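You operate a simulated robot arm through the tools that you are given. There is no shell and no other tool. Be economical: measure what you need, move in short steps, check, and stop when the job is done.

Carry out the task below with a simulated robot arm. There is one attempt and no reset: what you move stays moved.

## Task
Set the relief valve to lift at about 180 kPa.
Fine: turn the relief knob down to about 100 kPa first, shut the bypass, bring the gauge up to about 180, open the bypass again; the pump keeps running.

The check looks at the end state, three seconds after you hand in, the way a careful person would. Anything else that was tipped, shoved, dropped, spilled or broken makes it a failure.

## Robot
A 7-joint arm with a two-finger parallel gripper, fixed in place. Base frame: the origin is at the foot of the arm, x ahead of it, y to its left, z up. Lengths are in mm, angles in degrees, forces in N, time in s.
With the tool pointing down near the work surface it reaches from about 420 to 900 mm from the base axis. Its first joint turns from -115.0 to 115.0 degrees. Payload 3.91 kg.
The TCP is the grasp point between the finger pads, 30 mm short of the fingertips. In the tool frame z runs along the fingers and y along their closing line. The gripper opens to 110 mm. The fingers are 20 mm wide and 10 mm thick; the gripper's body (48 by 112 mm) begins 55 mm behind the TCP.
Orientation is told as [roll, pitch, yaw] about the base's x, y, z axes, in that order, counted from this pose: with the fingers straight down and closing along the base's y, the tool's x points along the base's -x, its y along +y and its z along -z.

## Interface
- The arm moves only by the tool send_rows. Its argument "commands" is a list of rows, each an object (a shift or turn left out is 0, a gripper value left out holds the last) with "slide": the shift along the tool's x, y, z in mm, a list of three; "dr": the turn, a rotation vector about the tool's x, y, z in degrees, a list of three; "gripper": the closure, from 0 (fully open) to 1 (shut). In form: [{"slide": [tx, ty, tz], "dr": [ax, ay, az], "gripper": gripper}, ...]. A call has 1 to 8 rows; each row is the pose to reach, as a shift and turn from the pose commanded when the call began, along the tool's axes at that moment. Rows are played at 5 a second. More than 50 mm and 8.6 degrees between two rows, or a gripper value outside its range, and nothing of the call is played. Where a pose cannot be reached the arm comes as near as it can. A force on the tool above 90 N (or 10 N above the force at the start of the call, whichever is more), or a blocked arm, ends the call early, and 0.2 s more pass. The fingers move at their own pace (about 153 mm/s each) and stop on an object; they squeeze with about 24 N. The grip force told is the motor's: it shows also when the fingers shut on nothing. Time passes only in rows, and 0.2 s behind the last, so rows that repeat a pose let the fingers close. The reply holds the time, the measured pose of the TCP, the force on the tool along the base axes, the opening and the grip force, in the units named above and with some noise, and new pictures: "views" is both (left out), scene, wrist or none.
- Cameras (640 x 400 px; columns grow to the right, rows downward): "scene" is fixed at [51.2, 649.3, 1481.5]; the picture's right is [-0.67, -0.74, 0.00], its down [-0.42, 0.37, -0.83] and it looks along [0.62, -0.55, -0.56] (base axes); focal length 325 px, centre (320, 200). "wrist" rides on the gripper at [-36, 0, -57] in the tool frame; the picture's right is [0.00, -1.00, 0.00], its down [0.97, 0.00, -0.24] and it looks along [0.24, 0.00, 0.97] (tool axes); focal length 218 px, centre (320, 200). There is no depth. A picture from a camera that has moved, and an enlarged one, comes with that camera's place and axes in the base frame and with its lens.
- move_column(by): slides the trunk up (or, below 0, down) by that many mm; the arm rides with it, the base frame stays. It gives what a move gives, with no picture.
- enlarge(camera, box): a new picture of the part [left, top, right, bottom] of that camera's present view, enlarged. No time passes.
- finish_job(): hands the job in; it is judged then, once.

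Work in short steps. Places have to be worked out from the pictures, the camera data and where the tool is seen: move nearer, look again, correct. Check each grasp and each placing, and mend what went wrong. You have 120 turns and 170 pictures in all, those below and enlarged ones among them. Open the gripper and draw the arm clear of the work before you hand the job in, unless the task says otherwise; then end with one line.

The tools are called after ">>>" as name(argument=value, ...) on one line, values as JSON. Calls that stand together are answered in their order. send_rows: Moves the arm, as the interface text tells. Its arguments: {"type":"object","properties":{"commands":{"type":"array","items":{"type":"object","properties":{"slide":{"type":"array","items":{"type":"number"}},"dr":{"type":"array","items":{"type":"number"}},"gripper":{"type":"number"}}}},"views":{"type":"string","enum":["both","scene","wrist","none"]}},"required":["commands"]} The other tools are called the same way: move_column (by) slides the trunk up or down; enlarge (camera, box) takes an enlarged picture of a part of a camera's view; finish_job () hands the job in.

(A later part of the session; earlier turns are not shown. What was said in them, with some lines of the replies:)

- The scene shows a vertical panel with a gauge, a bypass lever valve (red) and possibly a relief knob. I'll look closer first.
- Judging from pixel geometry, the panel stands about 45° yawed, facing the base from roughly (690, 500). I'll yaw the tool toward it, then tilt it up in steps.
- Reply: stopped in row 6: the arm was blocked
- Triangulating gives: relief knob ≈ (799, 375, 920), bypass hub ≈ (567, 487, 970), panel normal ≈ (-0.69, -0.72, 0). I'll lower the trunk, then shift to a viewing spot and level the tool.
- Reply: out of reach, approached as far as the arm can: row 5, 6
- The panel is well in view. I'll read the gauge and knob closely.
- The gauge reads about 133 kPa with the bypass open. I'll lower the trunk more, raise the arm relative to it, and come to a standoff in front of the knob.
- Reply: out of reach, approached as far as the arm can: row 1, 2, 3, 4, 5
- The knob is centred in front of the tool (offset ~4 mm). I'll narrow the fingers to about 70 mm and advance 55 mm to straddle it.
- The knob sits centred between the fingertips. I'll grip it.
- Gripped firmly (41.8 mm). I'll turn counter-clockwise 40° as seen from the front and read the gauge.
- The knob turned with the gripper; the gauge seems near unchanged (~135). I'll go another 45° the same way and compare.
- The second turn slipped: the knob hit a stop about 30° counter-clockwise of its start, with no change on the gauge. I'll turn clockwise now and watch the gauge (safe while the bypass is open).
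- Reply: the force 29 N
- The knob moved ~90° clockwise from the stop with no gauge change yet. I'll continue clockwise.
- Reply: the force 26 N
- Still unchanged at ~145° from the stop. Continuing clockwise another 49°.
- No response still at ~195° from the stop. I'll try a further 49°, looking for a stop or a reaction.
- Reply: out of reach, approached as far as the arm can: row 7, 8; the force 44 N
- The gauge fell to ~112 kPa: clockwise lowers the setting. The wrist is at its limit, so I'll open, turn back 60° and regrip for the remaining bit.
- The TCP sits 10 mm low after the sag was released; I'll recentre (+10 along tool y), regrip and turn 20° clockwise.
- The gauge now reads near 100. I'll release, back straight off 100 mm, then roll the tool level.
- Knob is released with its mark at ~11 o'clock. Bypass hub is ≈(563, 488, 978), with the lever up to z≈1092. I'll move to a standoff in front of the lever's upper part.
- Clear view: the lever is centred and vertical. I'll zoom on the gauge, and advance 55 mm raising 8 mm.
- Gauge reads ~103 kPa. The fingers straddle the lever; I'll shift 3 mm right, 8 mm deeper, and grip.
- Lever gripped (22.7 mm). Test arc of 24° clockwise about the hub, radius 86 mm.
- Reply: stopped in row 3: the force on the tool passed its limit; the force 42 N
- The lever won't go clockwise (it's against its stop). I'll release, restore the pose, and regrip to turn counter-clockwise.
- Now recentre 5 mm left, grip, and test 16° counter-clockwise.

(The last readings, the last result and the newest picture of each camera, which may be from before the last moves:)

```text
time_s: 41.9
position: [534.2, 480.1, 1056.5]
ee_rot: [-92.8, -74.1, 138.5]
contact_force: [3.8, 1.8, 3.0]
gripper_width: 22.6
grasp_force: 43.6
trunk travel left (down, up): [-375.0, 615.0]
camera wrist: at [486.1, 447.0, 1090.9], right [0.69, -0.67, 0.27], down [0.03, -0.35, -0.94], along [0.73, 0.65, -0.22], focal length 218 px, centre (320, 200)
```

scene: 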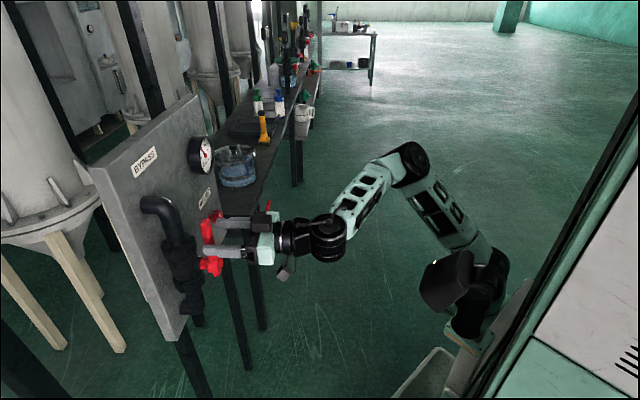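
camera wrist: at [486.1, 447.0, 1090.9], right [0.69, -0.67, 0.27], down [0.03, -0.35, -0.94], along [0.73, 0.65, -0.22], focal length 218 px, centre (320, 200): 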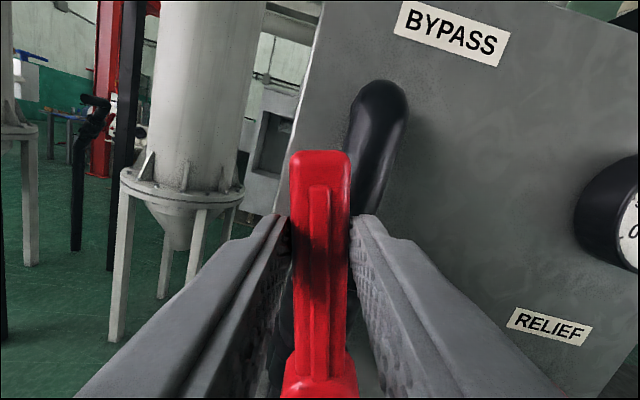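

The lever turns easily that way. Continuing the arc by 56°.

>>> send_rows(commands=[{"slide": [0.8, 12, 0], "dr": [0, 0, -8]}, {"slide": [3.3, 23.7, 0], "dr": [0, 0, -16]}, {"slide": [7.4, 35, 0], "dr": [0, 0, -24]}, {"slide": [13.1, 45.6, 0], "dr": [0, 0, -32]}, {"slide": [20.1, 55.3, 0], "dr": [0, 0, -40]}, {"slide": [28.5, 63.9, 0], "dr": [0, 0, -48]}, {"slide": [37.9, 71.3, 0], "dr": [0, 0, -56]}, {"slide": [37.9, 71.3, 0], "dr": [0, 0, -56]}], views="both")

```text
time_s: 43.7
position: [494.7, 521.1, 1000.5]
ee_rot: [-90.8, -18.3, 135.8]
contact_force: [22.1, -10.4, 6.9]
gripper_width: 23.5
grasp_force: 45.2
trunk travel left (down, up): [-375.0, 615.0]
camera wrist: at [428.9, 504.2, 1011.4], right [0.21, -0.23, 0.95], down [0.49, -0.81, -0.31], along [0.84, 0.53, -0.06], focal length 218 px, centre (320, 200)
```

scene: 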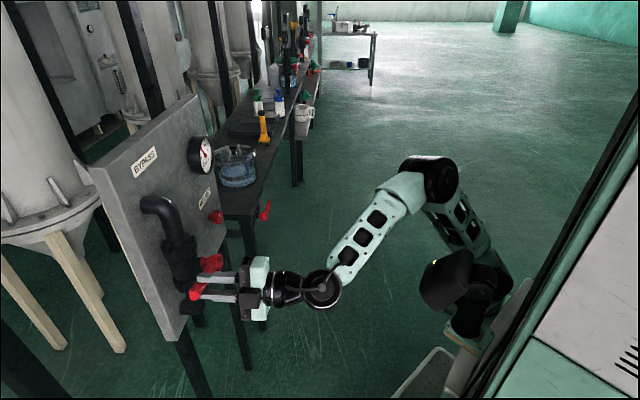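
wrist: 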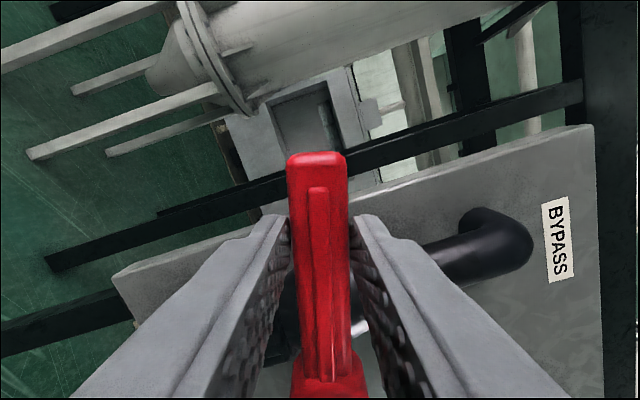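

Lever at ~72°. Finishing with 20° more, with a slight radial relief.

>>> send_rows(commands=[{"slide": [3, 12, 0], "dr": [0, 0, -8]}, {"slide": [6, 23.7, 0], "dr": [0, 0, -16]}, {"slide": [8, 29.4, 0], "dr": [0, 0, -20]}, {"slide": [8, 29.4, 0], "dr": [0, 0, -20]}], views="both")

>>> enlarge(camera="scene", box=[120, 120, 260, 330])

```text
time_s: 44.7
position: [491.3, 521.1, 978.4]
ee_rot: [-91.7, 1.5, 135.6]
contact_force: [18.2, -1.1, 41.0]
gripper_width: 23.4
grasp_force: 45.2
trunk travel left (down, up): [-375.0, 615.0]
camera wrist: at [424.8, 507.8, 976.4], right [-0.04, 0.0, 1.0], down [0.53, -0.85, 0.02], along [0.85, 0.53, 0.03], focal length 218 px, centre (320, 200)
```

scene: 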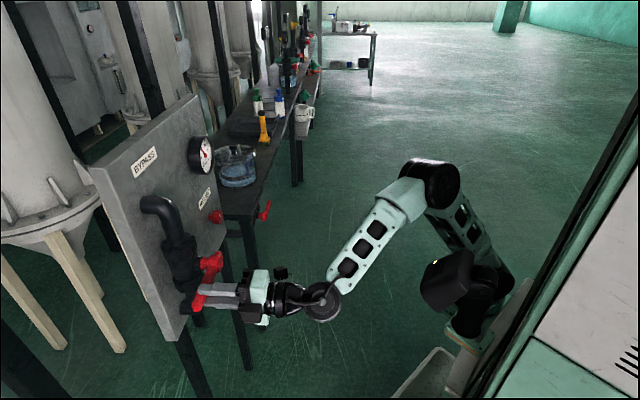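
wrist: 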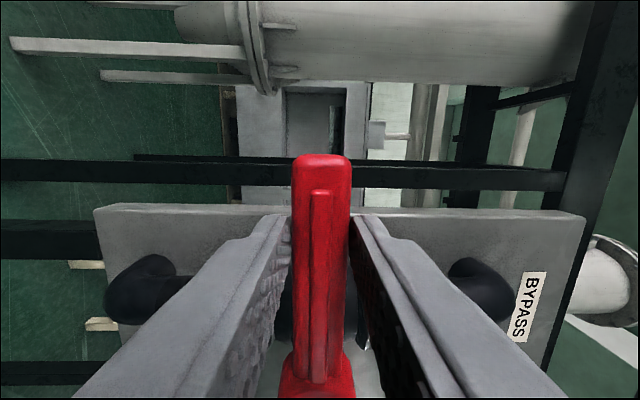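

```text
1.90 times, centred on (190, 225) of scene
camera zoom: at [51.2, 649.3, 1481.5], right [-0.67, -0.74, 0.0], down [-0.42, 0.37, -0.83], along [0.62, -0.55, -0.56], focal length 619 px, centre (568, 152)
```

zoom: 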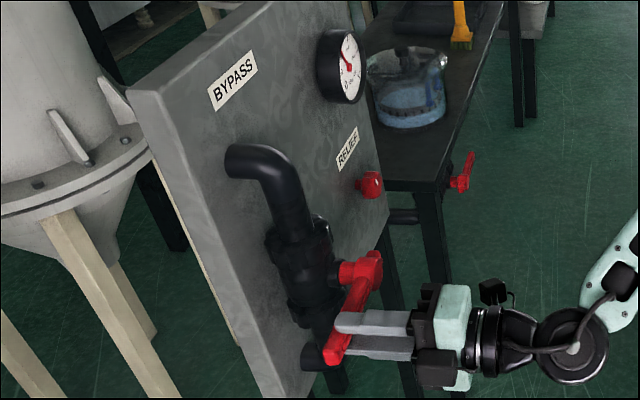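

Upward reaction of 41 N at horizontal: the valve is shut at its stop. I'll release and back away 80 mm.

>>> send_rows(commands=[{"gripper": 0.36}, {"gripper": 0.36}, {"slide": [0, 0, -30]}, {"slide": [0, 0, -60]}, {"slide": [0, 0, -80]}, {"slide": [0, 0, -80]}], views="wrist")

```text
time_s: 46.1
position: [435.9, 466.1, 968.9]
ee_rot: [-90.6, 1.7, 135.9]
contact_force: [-0.2, -0.4, 0.7]
gripper_width: 70.7
grasp_force: 0.1
trunk travel left (down, up): [-375.0, 615.0]
camera wrist: at [368.9, 450.5, 967.1], right [-0.03, 0.01, 1.0], down [0.53, -0.85, 0.03], along [0.85, 0.53, 0.02], focal length 218 px, centre (320, 200)
```

wrist: 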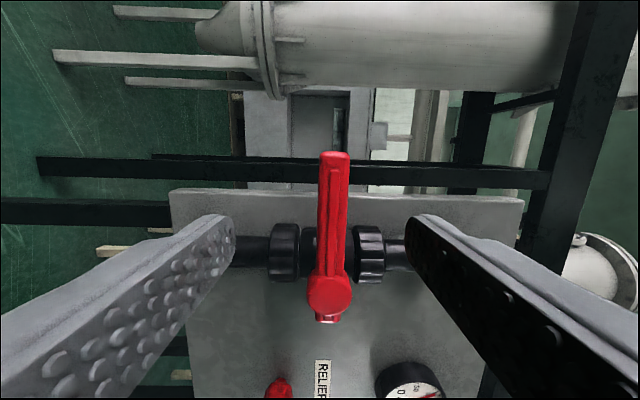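

The lever is perpendicular to the pipe: shut. I'll travel to the knob standoff, rolling clockwise on the way.

>>> send_rows(commands=[{"slide": [40, 6, 0], "dr": [0, 0, 8.5]}, {"slide": [81, 12, 0], "dr": [0, 0, 17]}, {"slide": [121, 18, 0], "dr": [0, 0, 25.5]}, {"slide": [162, 24, 5], "dr": [0, 0, 34]}, {"slide": [202, 30, 15], "dr": [0, 0, 42.5]}, {"slide": [243, 36, 28], "dr": [0, 0, 51]}, {"slide": [283, 43, 40], "dr": [0, 0, 59.5]}, {"slide": [324, 49, 50], "dr": [0, 0, 68]}], views="none")

>>> send_rows(commands=[{"dr": [0, 0, 8]}, {"dr": [0, 0, 16]}, {"dr": [0, 0, 23.5]}, {"dr": [0, 0, 23.5]}], views="wrist")

>>> enlarge(camera="scene", box=[180, 125, 230, 185])

```text
time_s: 47.9
position: [704.7, 275.9, 932.3]
ee_rot: [-92.1, -66.3, 137.9]
contact_force: [-0.9, 0.5, 1.6]
gripper_width: 70.3
grasp_force: 0.0
trunk travel left (down, up): [-375.0, 615.0]
```

```text
time_s: 48.9
position: [705.4, 275.4, 931.2]
ee_rot: [-168.0, -89.3, -146.1]
contact_force: [-0.3, -0.2, 0.1]
gripper_width: 70.6
grasp_force: 0.1
trunk travel left (down, up): [-375.0, 615.0]
camera wrist: at [662.9, 235.1, 966.7], right [0.72, -0.7, 0.0], down [-0.16, -0.17, -0.97], along [0.68, 0.7, -0.23], focal length 218 px, centre (320, 200)
```

wrist: 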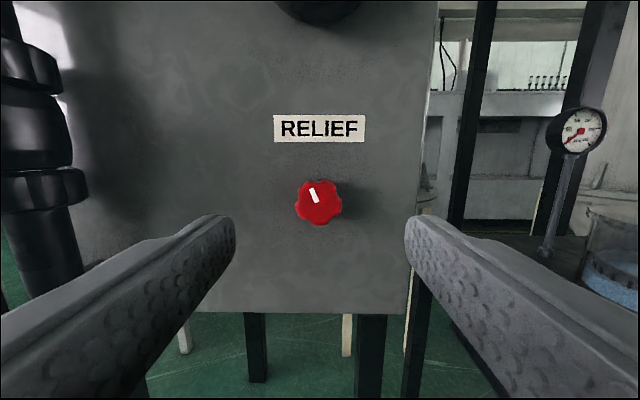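

```text
6.67 times, centred on (205, 155) of scene
camera zoom: at [51.2, 649.3, 1481.5], right [-0.67, -0.74, 0.0], down [-0.42, 0.37, -0.83], along [0.62, -0.55, -0.56], focal length 2165 px, centre (1087, 500)
```

zoom: 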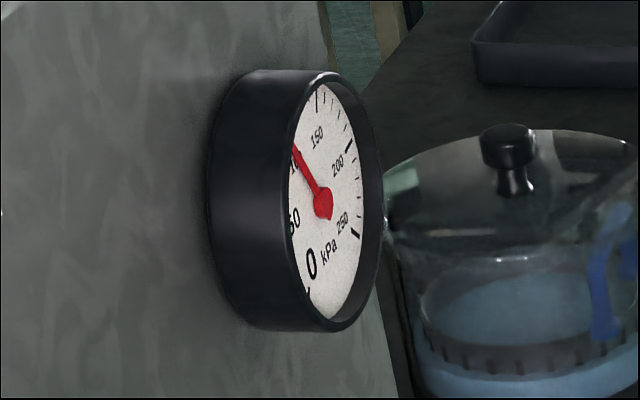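

Gauge still ~103, bypass shut. I'll lower 11 mm, roll +40°, advance 113 mm onto the knob, checking before gripping.

>>> send_rows(commands=[{"slide": [11, 1, 0], "dr": [0, 0, 8]}, {"slide": [11, 1, 20], "dr": [0, 0, 16]}, {"slide": [11, 1, 45], "dr": [0, 0, 24]}, {"slide": [11, 1, 70], "dr": [0, 0, 32]}, {"slide": [11, 1, 95], "dr": [0, 0, 40]}, {"slide": [11, 1, 112], "dr": [0, 0, 40]}, {"slide": [11, 1, 112], "dr": [0, 0, 40]}], views="wrist")

```text
time_s: 50.5
position: [781.7, 356.2, 922.2]
ee_rot: [91.3, -50.2, -45.0]
contact_force: [0.4, -0.5, 0.6]
gripper_width: 70.4
grasp_force: 0.1
trunk travel left (down, up): [-375.0, 615.0]
camera wrist: at [757.3, 301.0, 948.7], right [0.56, -0.53, -0.64], down [-0.61, 0.27, -0.75], along [0.57, 0.81, -0.17], focal length 218 px, centre (320, 200)
```

wrist: 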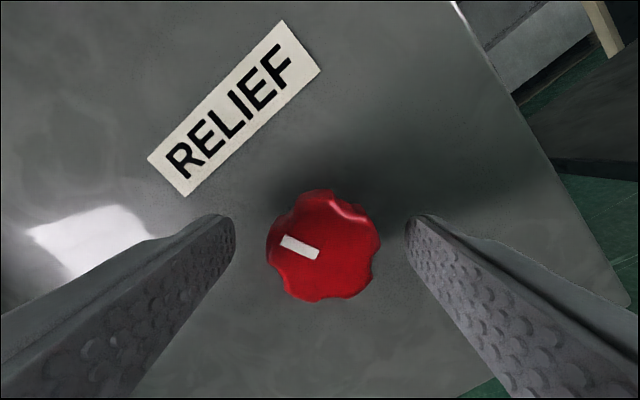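

Centred. Grip (3 mm deeper), then turn 56° counter-clockwise and read the gauge.

>>> send_rows(commands=[{"slide": [0, -1, 3]}, {"slide": [0, -1, 3], "gripper": 1}, {"slide": [0, -1, 3], "gripper": 1}, {"slide": [0, -1, 3], "gripper": 1}], views="none")

>>> send_rows(commands=[{"dr": [0, 0, -8]}, {"dr": [0, 0, -16]}, {"dr": [0, 0, -24]}, {"dr": [0, 0, -32]}, {"dr": [0, 0, -40]}, {"dr": [0, 0, -48]}, {"dr": [0, 0, -56]}, {"dr": [0, 0, -56]}], views="wrist")

>>> enlarge(camera="scene", box=[180, 125, 230, 185])

```text
time_s: 51.5
position: [784.5, 359.2, 920.6]
ee_rot: [91.2, -50.2, -45.0]
contact_force: [-1.7, 1.2, 1.0]
gripper_width: 41.8
grasp_force: 45.1
trunk travel left (down, up): [-375.0, 615.0]
```

```text
time_s: 53.3
position: [783.1, 357.5, 921.3]
ee_rot: [-92.8, -73.6, 138.6]
contact_force: [2.7, 15.7, 6.4]
gripper_width: 41.8
grasp_force: 45.4
trunk travel left (down, up): [-375.0, 615.0]
camera wrist: at [734.9, 326.2, 955.0], right [0.69, -0.67, 0.28], down [0.04, -0.35, -0.93], along [0.73, 0.65, -0.22], focal length 218 px, centre (320, 200)
```

wrist: 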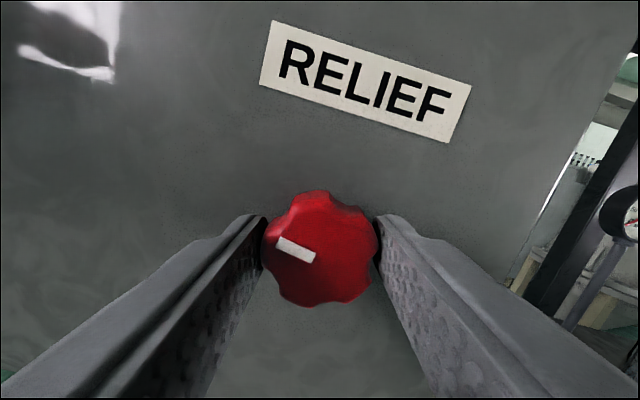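

```text
6.67 times, centred on (205, 155) of scene
camera zoom: at [51.2, 649.3, 1481.5], right [-0.67, -0.74, 0.0], down [-0.42, 0.37, -0.83], along [0.62, -0.55, -0.56], focal length 2165 px, centre (1087, 500)
```

zoom: 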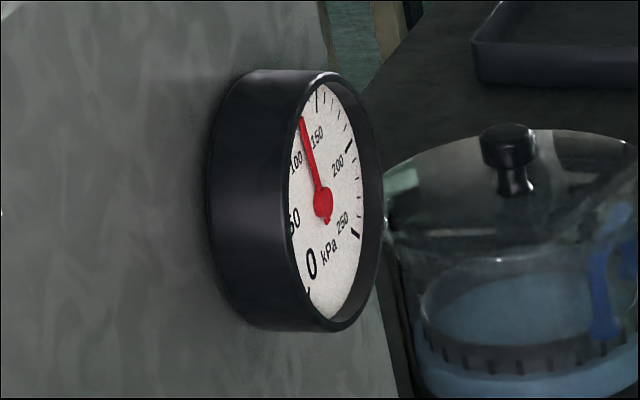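

Gauge rose to ~126 (≈0.43 kPa/°). About 120° more needed; turn 64° now.

>>> send_rows(commands=[{"dr": [0, 0, -8.2]}, {"dr": [0, 0, -16.4]}, {"dr": [0, 0, -24.6]}, {"dr": [0, 0, -32.8]}, {"dr": [0, 0, -41]}, {"dr": [0, 0, -49.2]}, {"dr": [0, 0, -57.4]}, {"dr": [0, 0, -64]}], views="wrist")

>>> enlarge(camera="scene", box=[180, 125, 230, 185])

```text
time_s: 55.1
position: [782.3, 358.7, 919.2]
ee_rot: [-90.6, -9.6, 136.2]
contact_force: [-13.2, 12.1, -6.0]
gripper_width: 41.5
grasp_force: 44.8
trunk travel left (down, up): [-375.0, 615.0]
camera wrist: at [716.2, 344.2, 925.5], right [0.11, -0.12, 0.99], down [0.52, -0.84, -0.16], along [0.84, 0.54, -0.03], focal length 218 px, centre (320, 200)
```

wrist: 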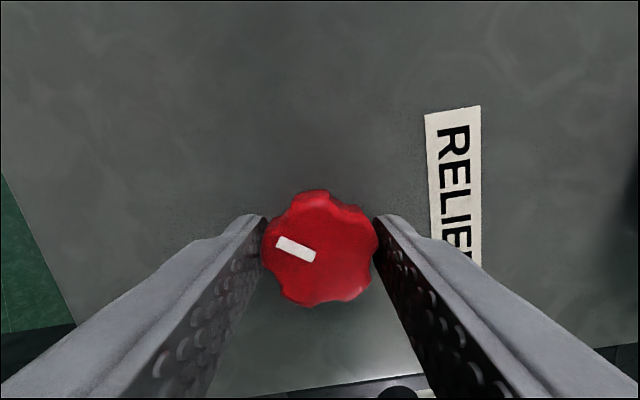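

```text
6.67 times, centred on (205, 155) of scene
camera zoom: at [51.2, 649.3, 1481.5], right [-0.67, -0.74, 0.0], down [-0.42, 0.37, -0.83], along [0.62, -0.55, -0.56], focal length 2165 px, centre (1087, 500)
```

zoom: 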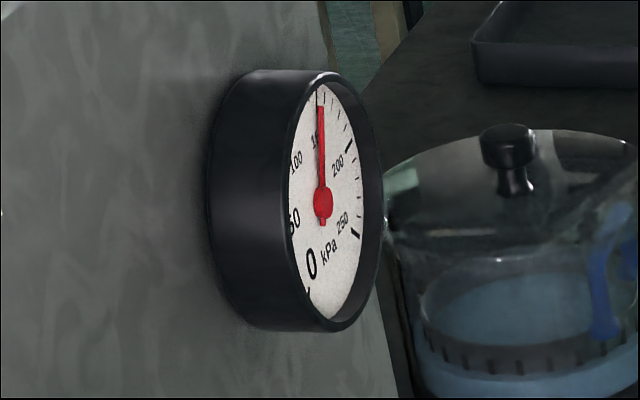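

Gauge now ~154. I'll regrip: open, roll back 64°, grip again.

>>> send_rows(commands=[{"gripper": 0.36}, {"gripper": 0.36}, {"dr": [0, 0, 8.5]}, {"dr": [0, 0, 17]}, {"dr": [0, 0, 25.5]}, {"dr": [0, 0, 34]}, {"dr": [0, 0, 42.5]}, {"dr": [0, 0, 51]}], views="none")

>>> send_rows(commands=[{"dr": [0, 0, 8.5]}, {"dr": [0, 0, 17]}, {"dr": [0, 0, 17]}], views="wrist")

```text
time_s: 56.9
position: [783.6, 358.7, 921.3]
ee_rot: [-91.5, -61.0, 137.2]
contact_force: [-0.6, -0.7, 0.2]
gripper_width: 70.3
grasp_force: 0.0
trunk travel left (down, up): [-375.0, 615.0]
```

```text
time_s: 57.7
position: [784.1, 358.4, 920.9]
ee_rot: [-93.3, -77.8, 139.3]
contact_force: [-0.3, 0.1, 0.4]
gripper_width: 70.5
grasp_force: 0.1
trunk travel left (down, up): [-375.0, 615.0]
camera wrist: at [737.8, 323.7, 955.7], right [0.7, -0.68, 0.21], down [-0.01, -0.31, -0.95], along [0.71, 0.66, -0.22], focal length 218 px, centre (320, 200)
```

wrist: 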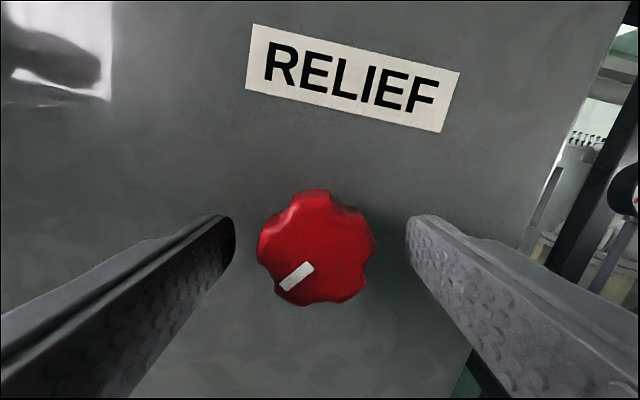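

Grip again and turn 50° counter-clockwise, then read.

>>> send_rows(commands=[{"slide": [0, 1, 1], "gripper": 1}, {"slide": [0, 1, 1], "gripper": 1}, {"slide": [0, 1, 1], "gripper": 1}], views="none")

>>> send_rows(commands=[{"dr": [0, 0, -8]}, {"dr": [0, 0, -16]}, {"dr": [0, 0, -24]}, {"dr": [0, 0, -32]}, {"dr": [0, 0, -40]}, {"dr": [0, 0, -48]}, {"dr": [0, 0, -52]}, {"dr": [0, 0, -52]}], views="wrist")

>>> enlarge(camera="scene", box=[190, 130, 222, 170])

```text
time_s: 58.5
position: [783.6, 361.4, 920.3]
ee_rot: [-93.4, -77.7, 139.2]
contact_force: [-15.9, -13.0, -7.0]
gripper_width: 41.0
grasp_force: 45.1
trunk travel left (down, up): [-375.0, 615.0]
```

```text
time_s: 60.3
position: [783.9, 360.0, 921.5]
ee_rot: [-90.8, -25.6, 136.3]
contact_force: [-14.9, -5.3, -13.3]
gripper_width: 40.9
grasp_force: 45.2
trunk travel left (down, up): [-375.0, 615.0]
camera wrist: at [719.3, 342.9, 935.3], right [0.3, -0.31, 0.9], down [0.47, -0.78, -0.42], along [0.83, 0.55, -0.09], focal length 218 px, centre (320, 200)
```

wrist: 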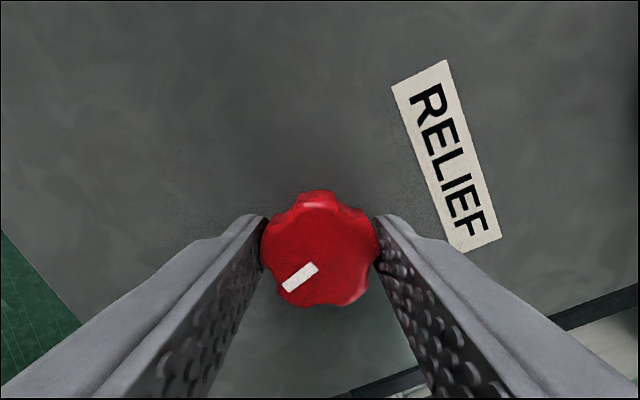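

```text
10.00 times, centred on (206, 150) of scene
camera zoom: at [51.2, 649.3, 1481.5], right [-0.67, -0.74, 0.0], down [-0.42, 0.37, -0.83], along [0.62, -0.55, -0.56], focal length 3248 px, centre (1460, 700)
```

zoom: 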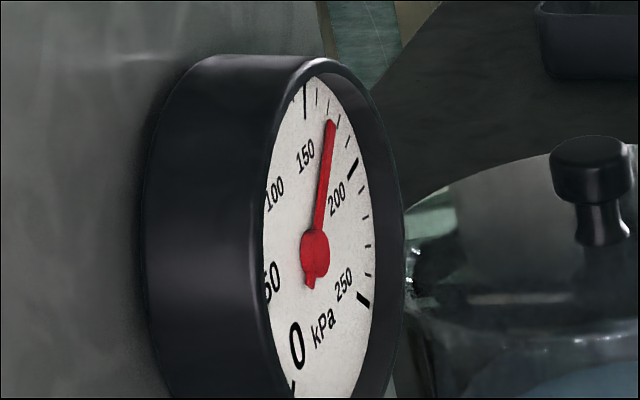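

Gauge looks to be ~175–178. I'll release and back off for a square view of the gauge.

>>> send_rows(commands=[{"gripper": 0.36}, {"gripper": 0.36}, {"slide": [0, 0, -35]}, {"slide": [0, 0, -75], "dr": [0, 0, 8.5]}, {"slide": [0, 0, -115], "dr": [0, 0, 17]}, {"slide": [0, 0, -140], "dr": [0, 0, 25.5]}, {"slide": [0, 0, -140], "dr": [0, 0, 34]}, {"slide": [0, 0, -140], "dr": [0, 0, 42.5]}], views="none")

>>> send_rows(commands=[{"slide": [-25, 9, 0], "dr": [0, 0, 8]}, {"slide": [-55, 18, 0], "dr": [0, 0, 16]}, {"slide": [-85, 30, 0], "dr": [0, 0, 22]}, {"slide": [-130, 48, 0], "dr": [0, 0, 22]}, {"slide": [-130, 48, 0], "dr": [0, 0, 22]}], views="wrist")

```text
time_s: 62.1
position: [686.7, 258.5, 920.3]
ee_rot: [-92.0, -68.3, 137.8]
contact_force: [-0.5, -0.4, -0.1]
gripper_width: 70.5
grasp_force: 0.0
trunk travel left (down, up): [-375.0, 615.0]
```

```text
time_s: 63.3
position: [618.7, 323.2, 1021.3]
ee_rot: [155.3, -89.2, -109.5]
contact_force: [-0.4, -0.7, 0.1]
gripper_width: 70.4
grasp_force: 0.0
trunk travel left (down, up): [-375.0, 615.0]
camera wrist: at [578.0, 282.9, 1057.0], right [0.72, -0.7, -0.01], down [-0.16, -0.16, -0.97], along [0.68, 0.7, -0.23], focal length 218 px, centre (320, 200)
```

wrist: 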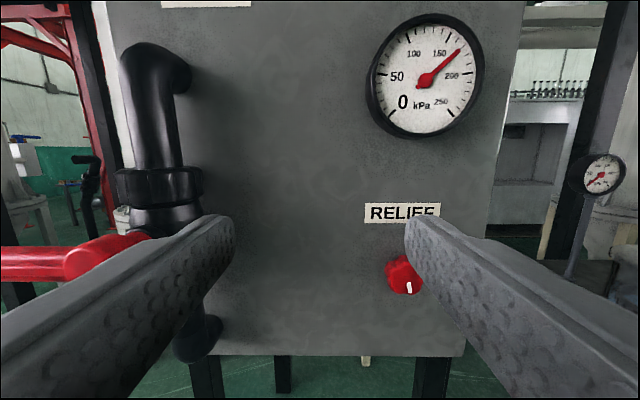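

>>> enlarge(camera="wrist", box=[360, 5, 500, 145])

```text
2.86 times, centred on (430, 75) of wrist
camera zoom: at [578.0, 282.9, 1057.0], right [0.72, -0.7, -0.01], down [-0.16, -0.16, -0.97], along [0.68, 0.7, -0.23], focal length 624 px, centre (6, 557)
```

zoom: 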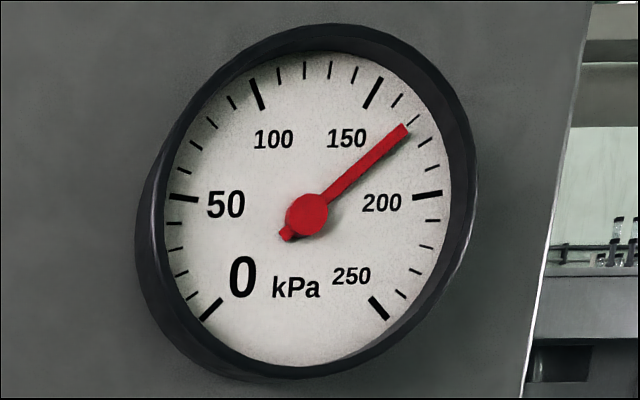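

Square view reads ~170 kPa. About 24° more counter-clockwise (0.39 kPa/°) is needed; returning to the knob.

>>> send_rows(commands=[{"slide": [25, -23, 0]}, {"slide": [50, -47, 0]}, {"slide": [75, -70, 5]}, {"slide": [101, -93, 15]}, {"slide": [101, -93, 50]}, {"slide": [101, -93, 85]}, {"slide": [101, -93, 110]}, {"slide": [101, -93, 110]}], views="wrist")

```text
time_s: 65.1
position: [763.3, 339.1, 921.8]
ee_rot: [160.1, -89.2, -114.1]
contact_force: [0.5, 0.0, 0.1]
gripper_width: 70.5
grasp_force: 0.0
trunk travel left (down, up): [-375.0, 615.0]
camera wrist: at [722.5, 298.1, 956.8], right [0.72, -0.7, 0.0], down [-0.16, -0.16, -0.97], along [0.68, 0.7, -0.23], focal length 218 px, centre (320, 200)
```

wrist: 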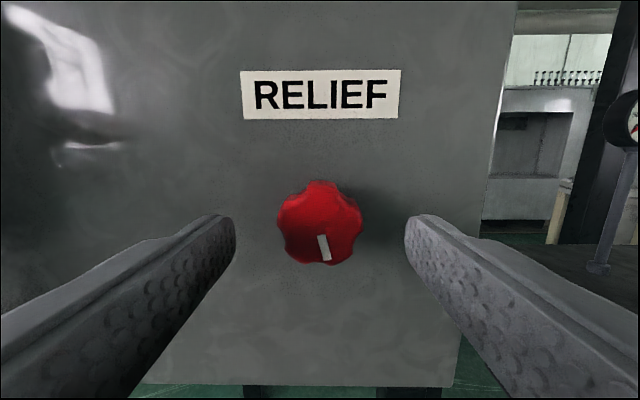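

Centred; advance 29 mm and grip, then turn 24° counter-clockwise.

>>> send_rows(commands=[{"slide": [1, 0, 15]}, {"slide": [1, 0, 29]}, {"slide": [1, 0, 29], "gripper": 1}, {"slide": [1, 0, 29], "gripper": 1}, {"slide": [1, 0, 29], "gripper": 1}], views="none")

>>> send_rows(commands=[{"dr": [0, 0, -8]}, {"dr": [0, 0, -16]}, {"dr": [0, 0, -24]}, {"dr": [0, 0, -24]}], views="wrist")

>>> enlarge(camera="scene", box=[190, 130, 222, 170])

```text
time_s: 66.3
position: [784.4, 359.0, 922.1]
ee_rot: [160.6, -89.2, -114.7]
contact_force: [0.1, -0.4, 0.2]
gripper_width: 41.6
grasp_force: 45.0
trunk travel left (down, up): [-375.0, 615.0]
```

```text
time_s: 67.3
position: [782.8, 359.2, 920.2]
ee_rot: [-91.8, -66.1, 137.6]
contact_force: [-3.3, -2.6, -2.2]
gripper_width: 41.7
grasp_force: 45.0
trunk travel left (down, up): [-375.0, 615.0]
camera wrist: at [731.5, 329.4, 953.5], right [0.65, -0.64, 0.4], down [0.12, -0.44, -0.89], along [0.75, 0.63, -0.21], focal length 218 px, centre (320, 200)
```

wrist: 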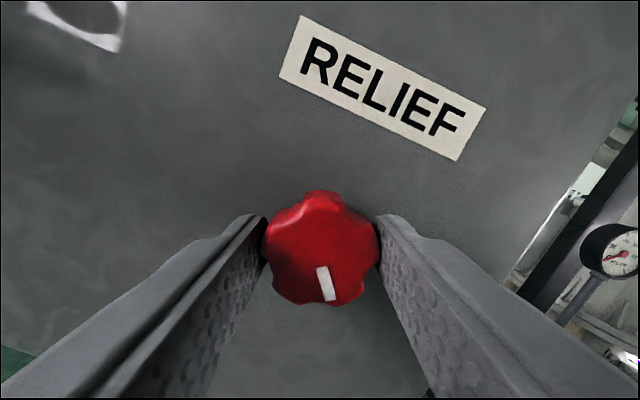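

```text
10.00 times, centred on (206, 150) of scene
camera zoom: at [51.2, 649.3, 1481.5], right [-0.67, -0.74, 0.0], down [-0.42, 0.37, -0.83], along [0.62, -0.55, -0.56], focal length 3248 px, centre (1460, 700)
```

zoom: 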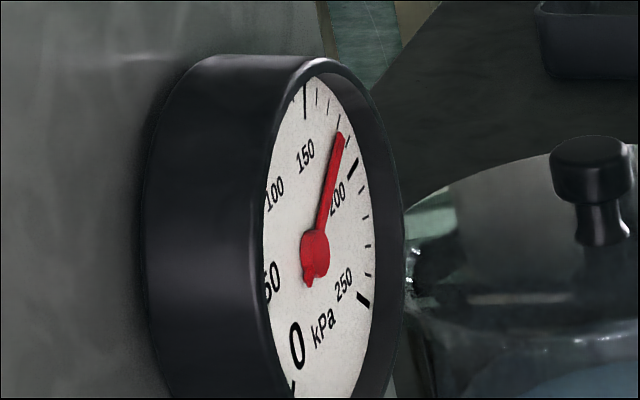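

It appears slightly above ~180. I'll release, back off, and get a square gauge view at gauge height.

>>> send_rows(commands=[{"gripper": 0.36}, {"gripper": 0.36}, {"slide": [0, 0, -35]}, {"slide": [0, 0, -75], "dr": [0, 0, 8]}, {"slide": [0, 0, -110], "dr": [0, 0, 16]}, {"slide": [0, 0, -140], "dr": [0, 0, 24]}, {"slide": [0, 0, -140], "dr": [0, 0, 24]}], views="none")

>>> send_rows(commands=[{"slide": [-40, 0, 0]}, {"slide": [-80, 0, 0]}, {"slide": [-120, 0, 0]}, {"slide": [-160, 0, 0]}, {"slide": [-160, 0, 0]}], views="wrist")

>>> enlarge(camera="wrist", box=[240, 60, 400, 220])

```text
time_s: 68.9
position: [686.0, 259.3, 919.6]
ee_rot: [154.4, -89.2, -108.5]
contact_force: [0.5, 0.8, 1.3]
gripper_width: 70.1
grasp_force: 0.0
trunk travel left (down, up): [-375.0, 615.0]
```

```text
time_s: 70.1
position: [684.4, 256.5, 1080.6]
ee_rot: [160.5, -89.3, -114.5]
contact_force: [0.2, 0.3, -0.1]
gripper_width: 70.5
grasp_force: 0.0
trunk travel left (down, up): [-375.0, 615.0]
camera wrist: at [643.6, 216.1, 1115.4], right [0.72, -0.7, 0.0], down [-0.16, -0.16, -0.97], along [0.68, 0.7, -0.23], focal length 218 px, centre (320, 200)
```

wrist: 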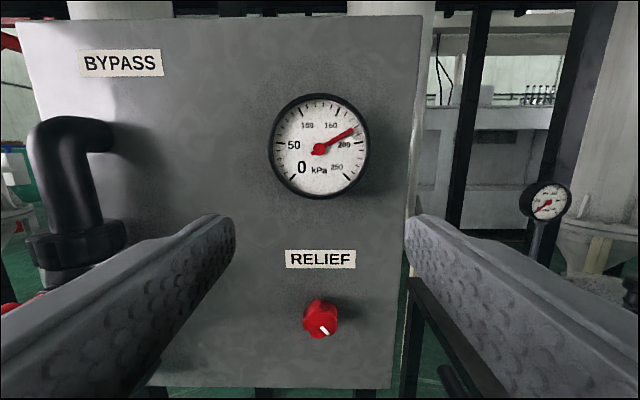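

```text
2.50 times, centred on (320, 140) of wrist
camera zoom: at [643.6, 216.1, 1115.4], right [0.72, -0.7, 0.0], down [-0.16, -0.16, -0.97], along [0.68, 0.7, -0.23], focal length 546 px, centre (320, 350)
```

zoom: 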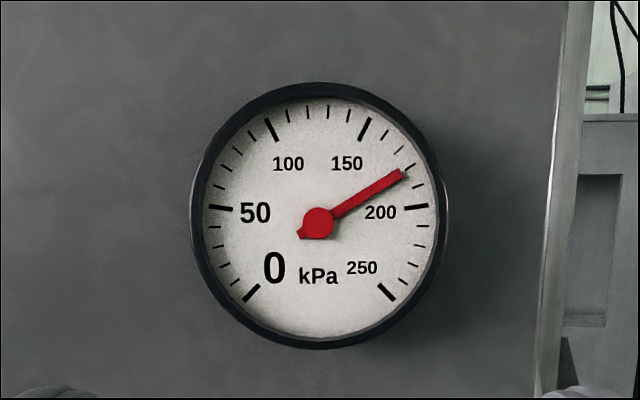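

The gauge reads 180 kPa squarely. Now reopen the bypass: travel to the lever's tip with the tool rolled -90°.

>>> send_rows(commands=[{"slide": [0, 0, -21], "dr": [0, 0, -8.5]}, {"slide": [13, 40, -25], "dr": [0, 0, -17]}, {"slide": [27, 80, -25], "dr": [0, 0, -25.5]}, {"slide": [40, 120, -25], "dr": [0, 0, -34]}, {"slide": [54, 162, -25], "dr": [0, 0, -42.5]}, {"slide": [67, 202, -25], "dr": [0, 0, -51]}, {"slide": [80, 242, -25], "dr": [0, 0, -59.5]}, {"slide": [93, 283, -25], "dr": [0, 0, -68]}], views="none")

>>> send_rows(commands=[{"dr": [0, 0, -8]}, {"dr": [0, 0, -16]}, {"dr": [0, 0, -22]}, {"dr": [0, 0, -22]}], views="wrist")

```text
time_s: 71.9
position: [466.4, 438.3, 987.9]
ee_rot: [-90.8, -22.2, 136.1]
contact_force: [0.1, 0.3, -0.1]
gripper_width: 70.5
grasp_force: 0.0
trunk travel left (down, up): [-375.0, 615.0]
```

```text
time_s: 72.9
position: [463.7, 437.2, 987.3]
ee_rot: [-90.6, -0.2, 135.9]
contact_force: [-1.1, -1.0, -0.6]
gripper_width: 70.1
grasp_force: 0.1
trunk travel left (down, up): [-375.0, 615.0]
camera wrist: at [398.2, 422.5, 987.0], right [-0.01, -0.01, 1.0], down [0.53, -0.85, -0.01], along [0.85, 0.53, 0.01], focal length 218 px, centre (320, 200)
```

wrist: 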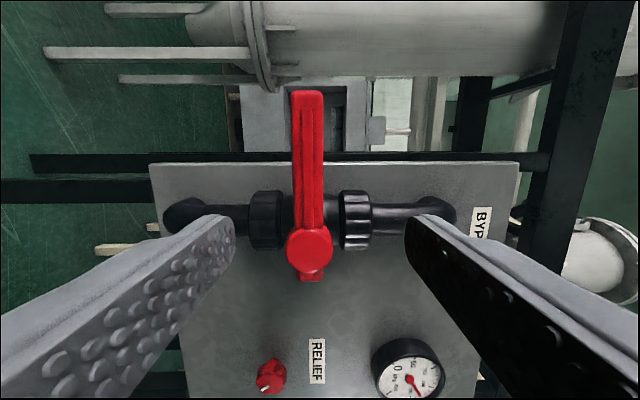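

The lever is horizontal to the left, ~8 mm below the TCP line. I'll shift 38 mm left, 8 mm down, then advance 77 mm.

>>> send_rows(commands=[{"slide": [-38, 8, 0]}, {"slide": [-38, 8, 0]}, {"slide": [-38, 8, 25]}, {"slide": [-38, 8, 50]}, {"slide": [-38, 8, 77]}, {"slide": [-38, 8, 77]}], views="both")

```text
time_s: 74.3
position: [491.3, 520.0, 981.3]
ee_rot: [-90.8, -0.3, 135.9]
contact_force: [-0.3, 0.1, 1.1]
gripper_width: 70.6
grasp_force: 0.1
trunk travel left (down, up): [-375.0, 615.0]
camera wrist: at [425.1, 504.6, 980.7], right [-0.01, -0.01, 1.0], down [0.53, -0.85, -0.01], along [0.85, 0.53, 0.01], focal length 218 px, centre (320, 200)
```

scene: 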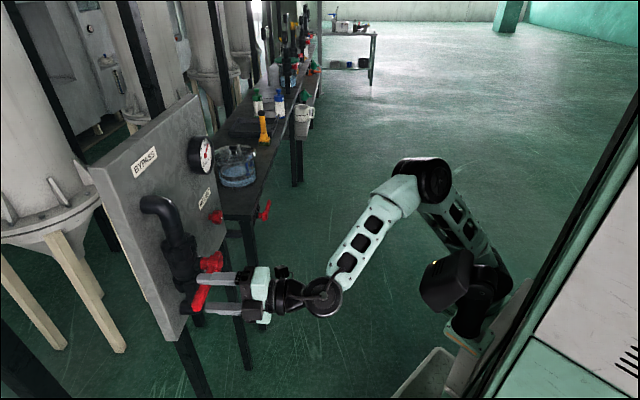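
wrist: 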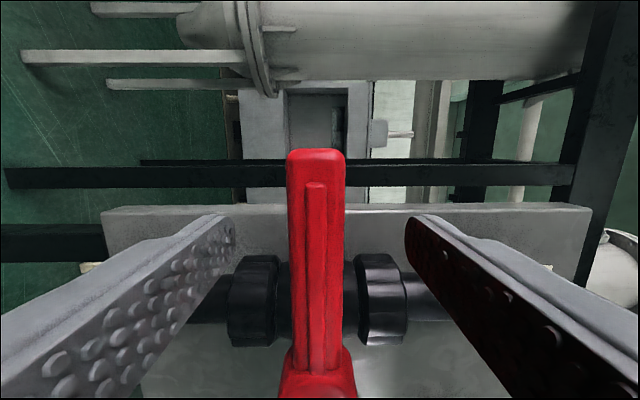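

Aligned. Grip the lever, then arc clockwise 48°.

>>> send_rows(commands=[{"slide": [0, 1, 0], "gripper": 1}, {"slide": [0, 1, 0], "gripper": 1}, {"slide": [0, 1, 0], "gripper": 1}], views="none")

>>> send_rows(commands=[{"slide": [0.8, -11.4, 0], "dr": [0, 0, 8]}, {"slide": [3.2, -22.6, 0], "dr": [0, 0, 16]}, {"slide": [7.1, -33.4, 0], "dr": [0, 0, 24]}, {"slide": [12.5, -43.5, 0], "dr": [0, 0, 32]}, {"slide": [19.2, -52.7, 0], "dr": [0, 0, 40]}, {"slide": [27.1, -60.9, 0], "dr": [0, 0, 48]}, {"slide": [27.1, -60.9, 0], "dr": [0, 0, 48]}], views="wrist")

```text
time_s: 75.1
position: [490.8, 519.8, 980.5]
ee_rot: [-90.8, -0.2, 135.8]
contact_force: [2.7, 3.6, 2.0]
gripper_width: 22.8
grasp_force: 44.8
trunk travel left (down, up): [-375.0, 615.0]
```

```text
time_s: 76.7
position: [509.0, 500.9, 1040.4]
ee_rot: [-91.0, -48.4, 136.5]
contact_force: [2.8, 8.2, -6.1]
gripper_width: 22.5
grasp_force: 45.4
trunk travel left (down, up): [-375.0, 615.0]
camera wrist: at [452.2, 476.6, 1066.0], right [0.53, -0.53, 0.66], down [0.3, -0.62, -0.73], along [0.79, 0.59, -0.17], focal length 218 px, centre (320, 200)
```

wrist: 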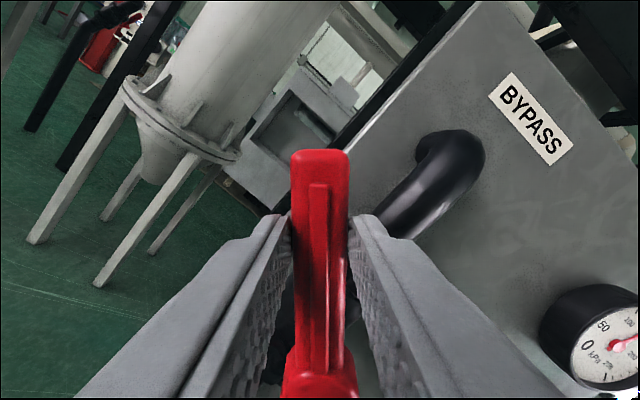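

Moving smoothly at low force. Finish the remaining ~43° to the vertical stop.

>>> send_rows(commands=[{"slide": [0.8, -11.4, 0], "dr": [0, 0, 8]}, {"slide": [3.2, -22.6, 0], "dr": [0, 0, 16]}, {"slide": [7.1, -33.4, 0], "dr": [0, 0, 24]}, {"slide": [12.5, -43.5, 0], "dr": [0, 0, 32]}, {"slide": [19.2, -52.7, 0], "dr": [0, 0, 40]}, {"slide": [22, -56, 0], "dr": [0, 0, 43]}, {"slide": [22, -56, 0], "dr": [0, 0, 43]}], views="wrist")

```text
time_s: 78.3
position: [548.1, 462.4, 1060.4]
ee_rot: [115.1, -88.7, -68.9]
contact_force: [-14.3, 10.3, -19.4]
gripper_width: 23.1
grasp_force: 44.6
trunk travel left (down, up): [-375.0, 615.0]
camera wrist: at [507.8, 421.4, 1095.7], right [0.72, -0.69, -0.02], down [-0.17, -0.15, -0.97], along [0.67, 0.71, -0.23], focal length 218 px, centre (320, 200)
```

wrist: 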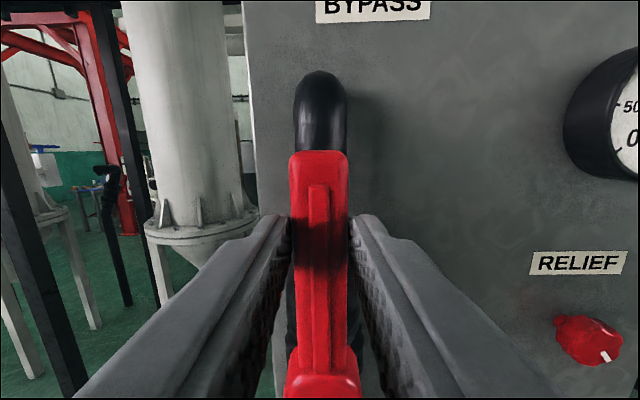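

The lever is vertical, at its open stop. Release, back straight off and check.

>>> send_rows(commands=[{"gripper": 0.36}, {"gripper": 0.36}, {"slide": [0, 0, -25]}, {"slide": [0, 0, -55]}, {"slide": [0, 0, -85]}, {"slide": [0, 0, -100]}, {"slide": [0, 0, -100]}], views="both")

>>> enlarge(camera="wrist", box=[260, 30, 640, 360])

```text
time_s: 79.9
position: [479.7, 388.4, 1060.5]
ee_rot: [119.1, -88.5, -73.2]
contact_force: [-0.2, 0.0, -0.3]
gripper_width: 70.3
grasp_force: 0.0
trunk travel left (down, up): [-375.0, 615.0]
camera wrist: at [440.2, 346.5, 1095.7], right [0.72, -0.7, -0.02], down [-0.17, -0.15, -0.97], along [0.67, 0.7, -0.23], focal length 218 px, centre (320, 200)
```

scene: 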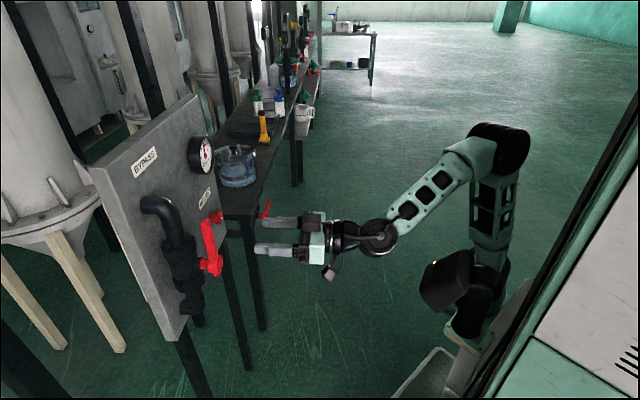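
wrist: 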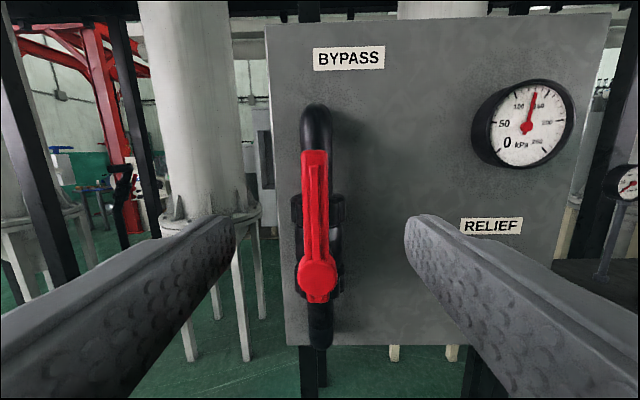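

```text
1.21 times, centred on (450, 195) of wrist
camera zoom: at [440.2, 346.5, 1095.7], right [0.72, -0.7, -0.02], down [-0.17, -0.15, -0.97], along [0.67, 0.7, -0.23], focal length 265 px, centre (162, 206)
```

zoom: 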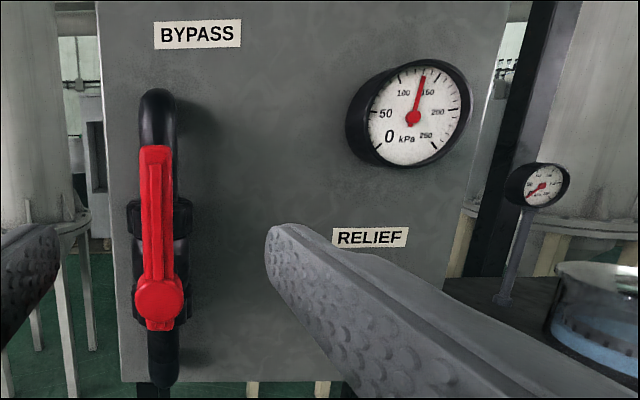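

Bypass is open along the pipe and the gauge is back at ~133 as before. I'll open the gripper, draw back a bit more, then hand in.

>>> send_rows(commands=[{"slide": [0, -20, -20], "gripper": 0}, {"slide": [0, -50, -35], "gripper": 0}, {"slide": [0, -50, -35], "gripper": 0}], views="scene")

```text
time_s: 80.7
position: [493.0, 327.7, 1059.1]
ee_rot: [119.0, -88.5, -73.3]
contact_force: [0.8, 0.3, 0.1]
gripper_width: 110.2
grasp_force: 0.1
trunk travel left (down, up): [-375.0, 615.0]
```

scene: 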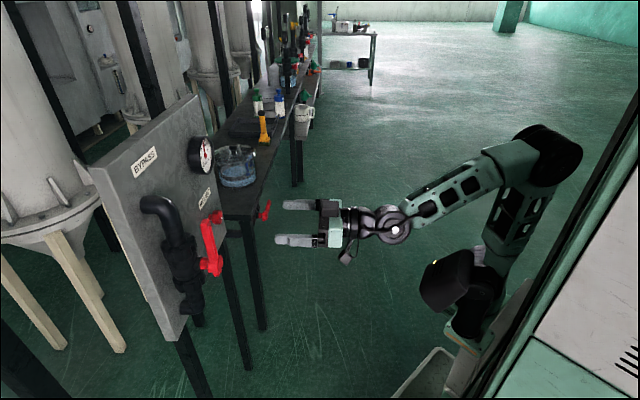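

The arm is clear and the gripper is open, so I'm handing in.

>>> finish_job()

```text
The job is handed in.
```

The relief valve is set to lift at about 180 kPa: I turned it down to about 103 kPa, shut the bypass, brought the gauge up to 180, and reopened the bypass, where the gauge reads about 133 kPa as at the start.
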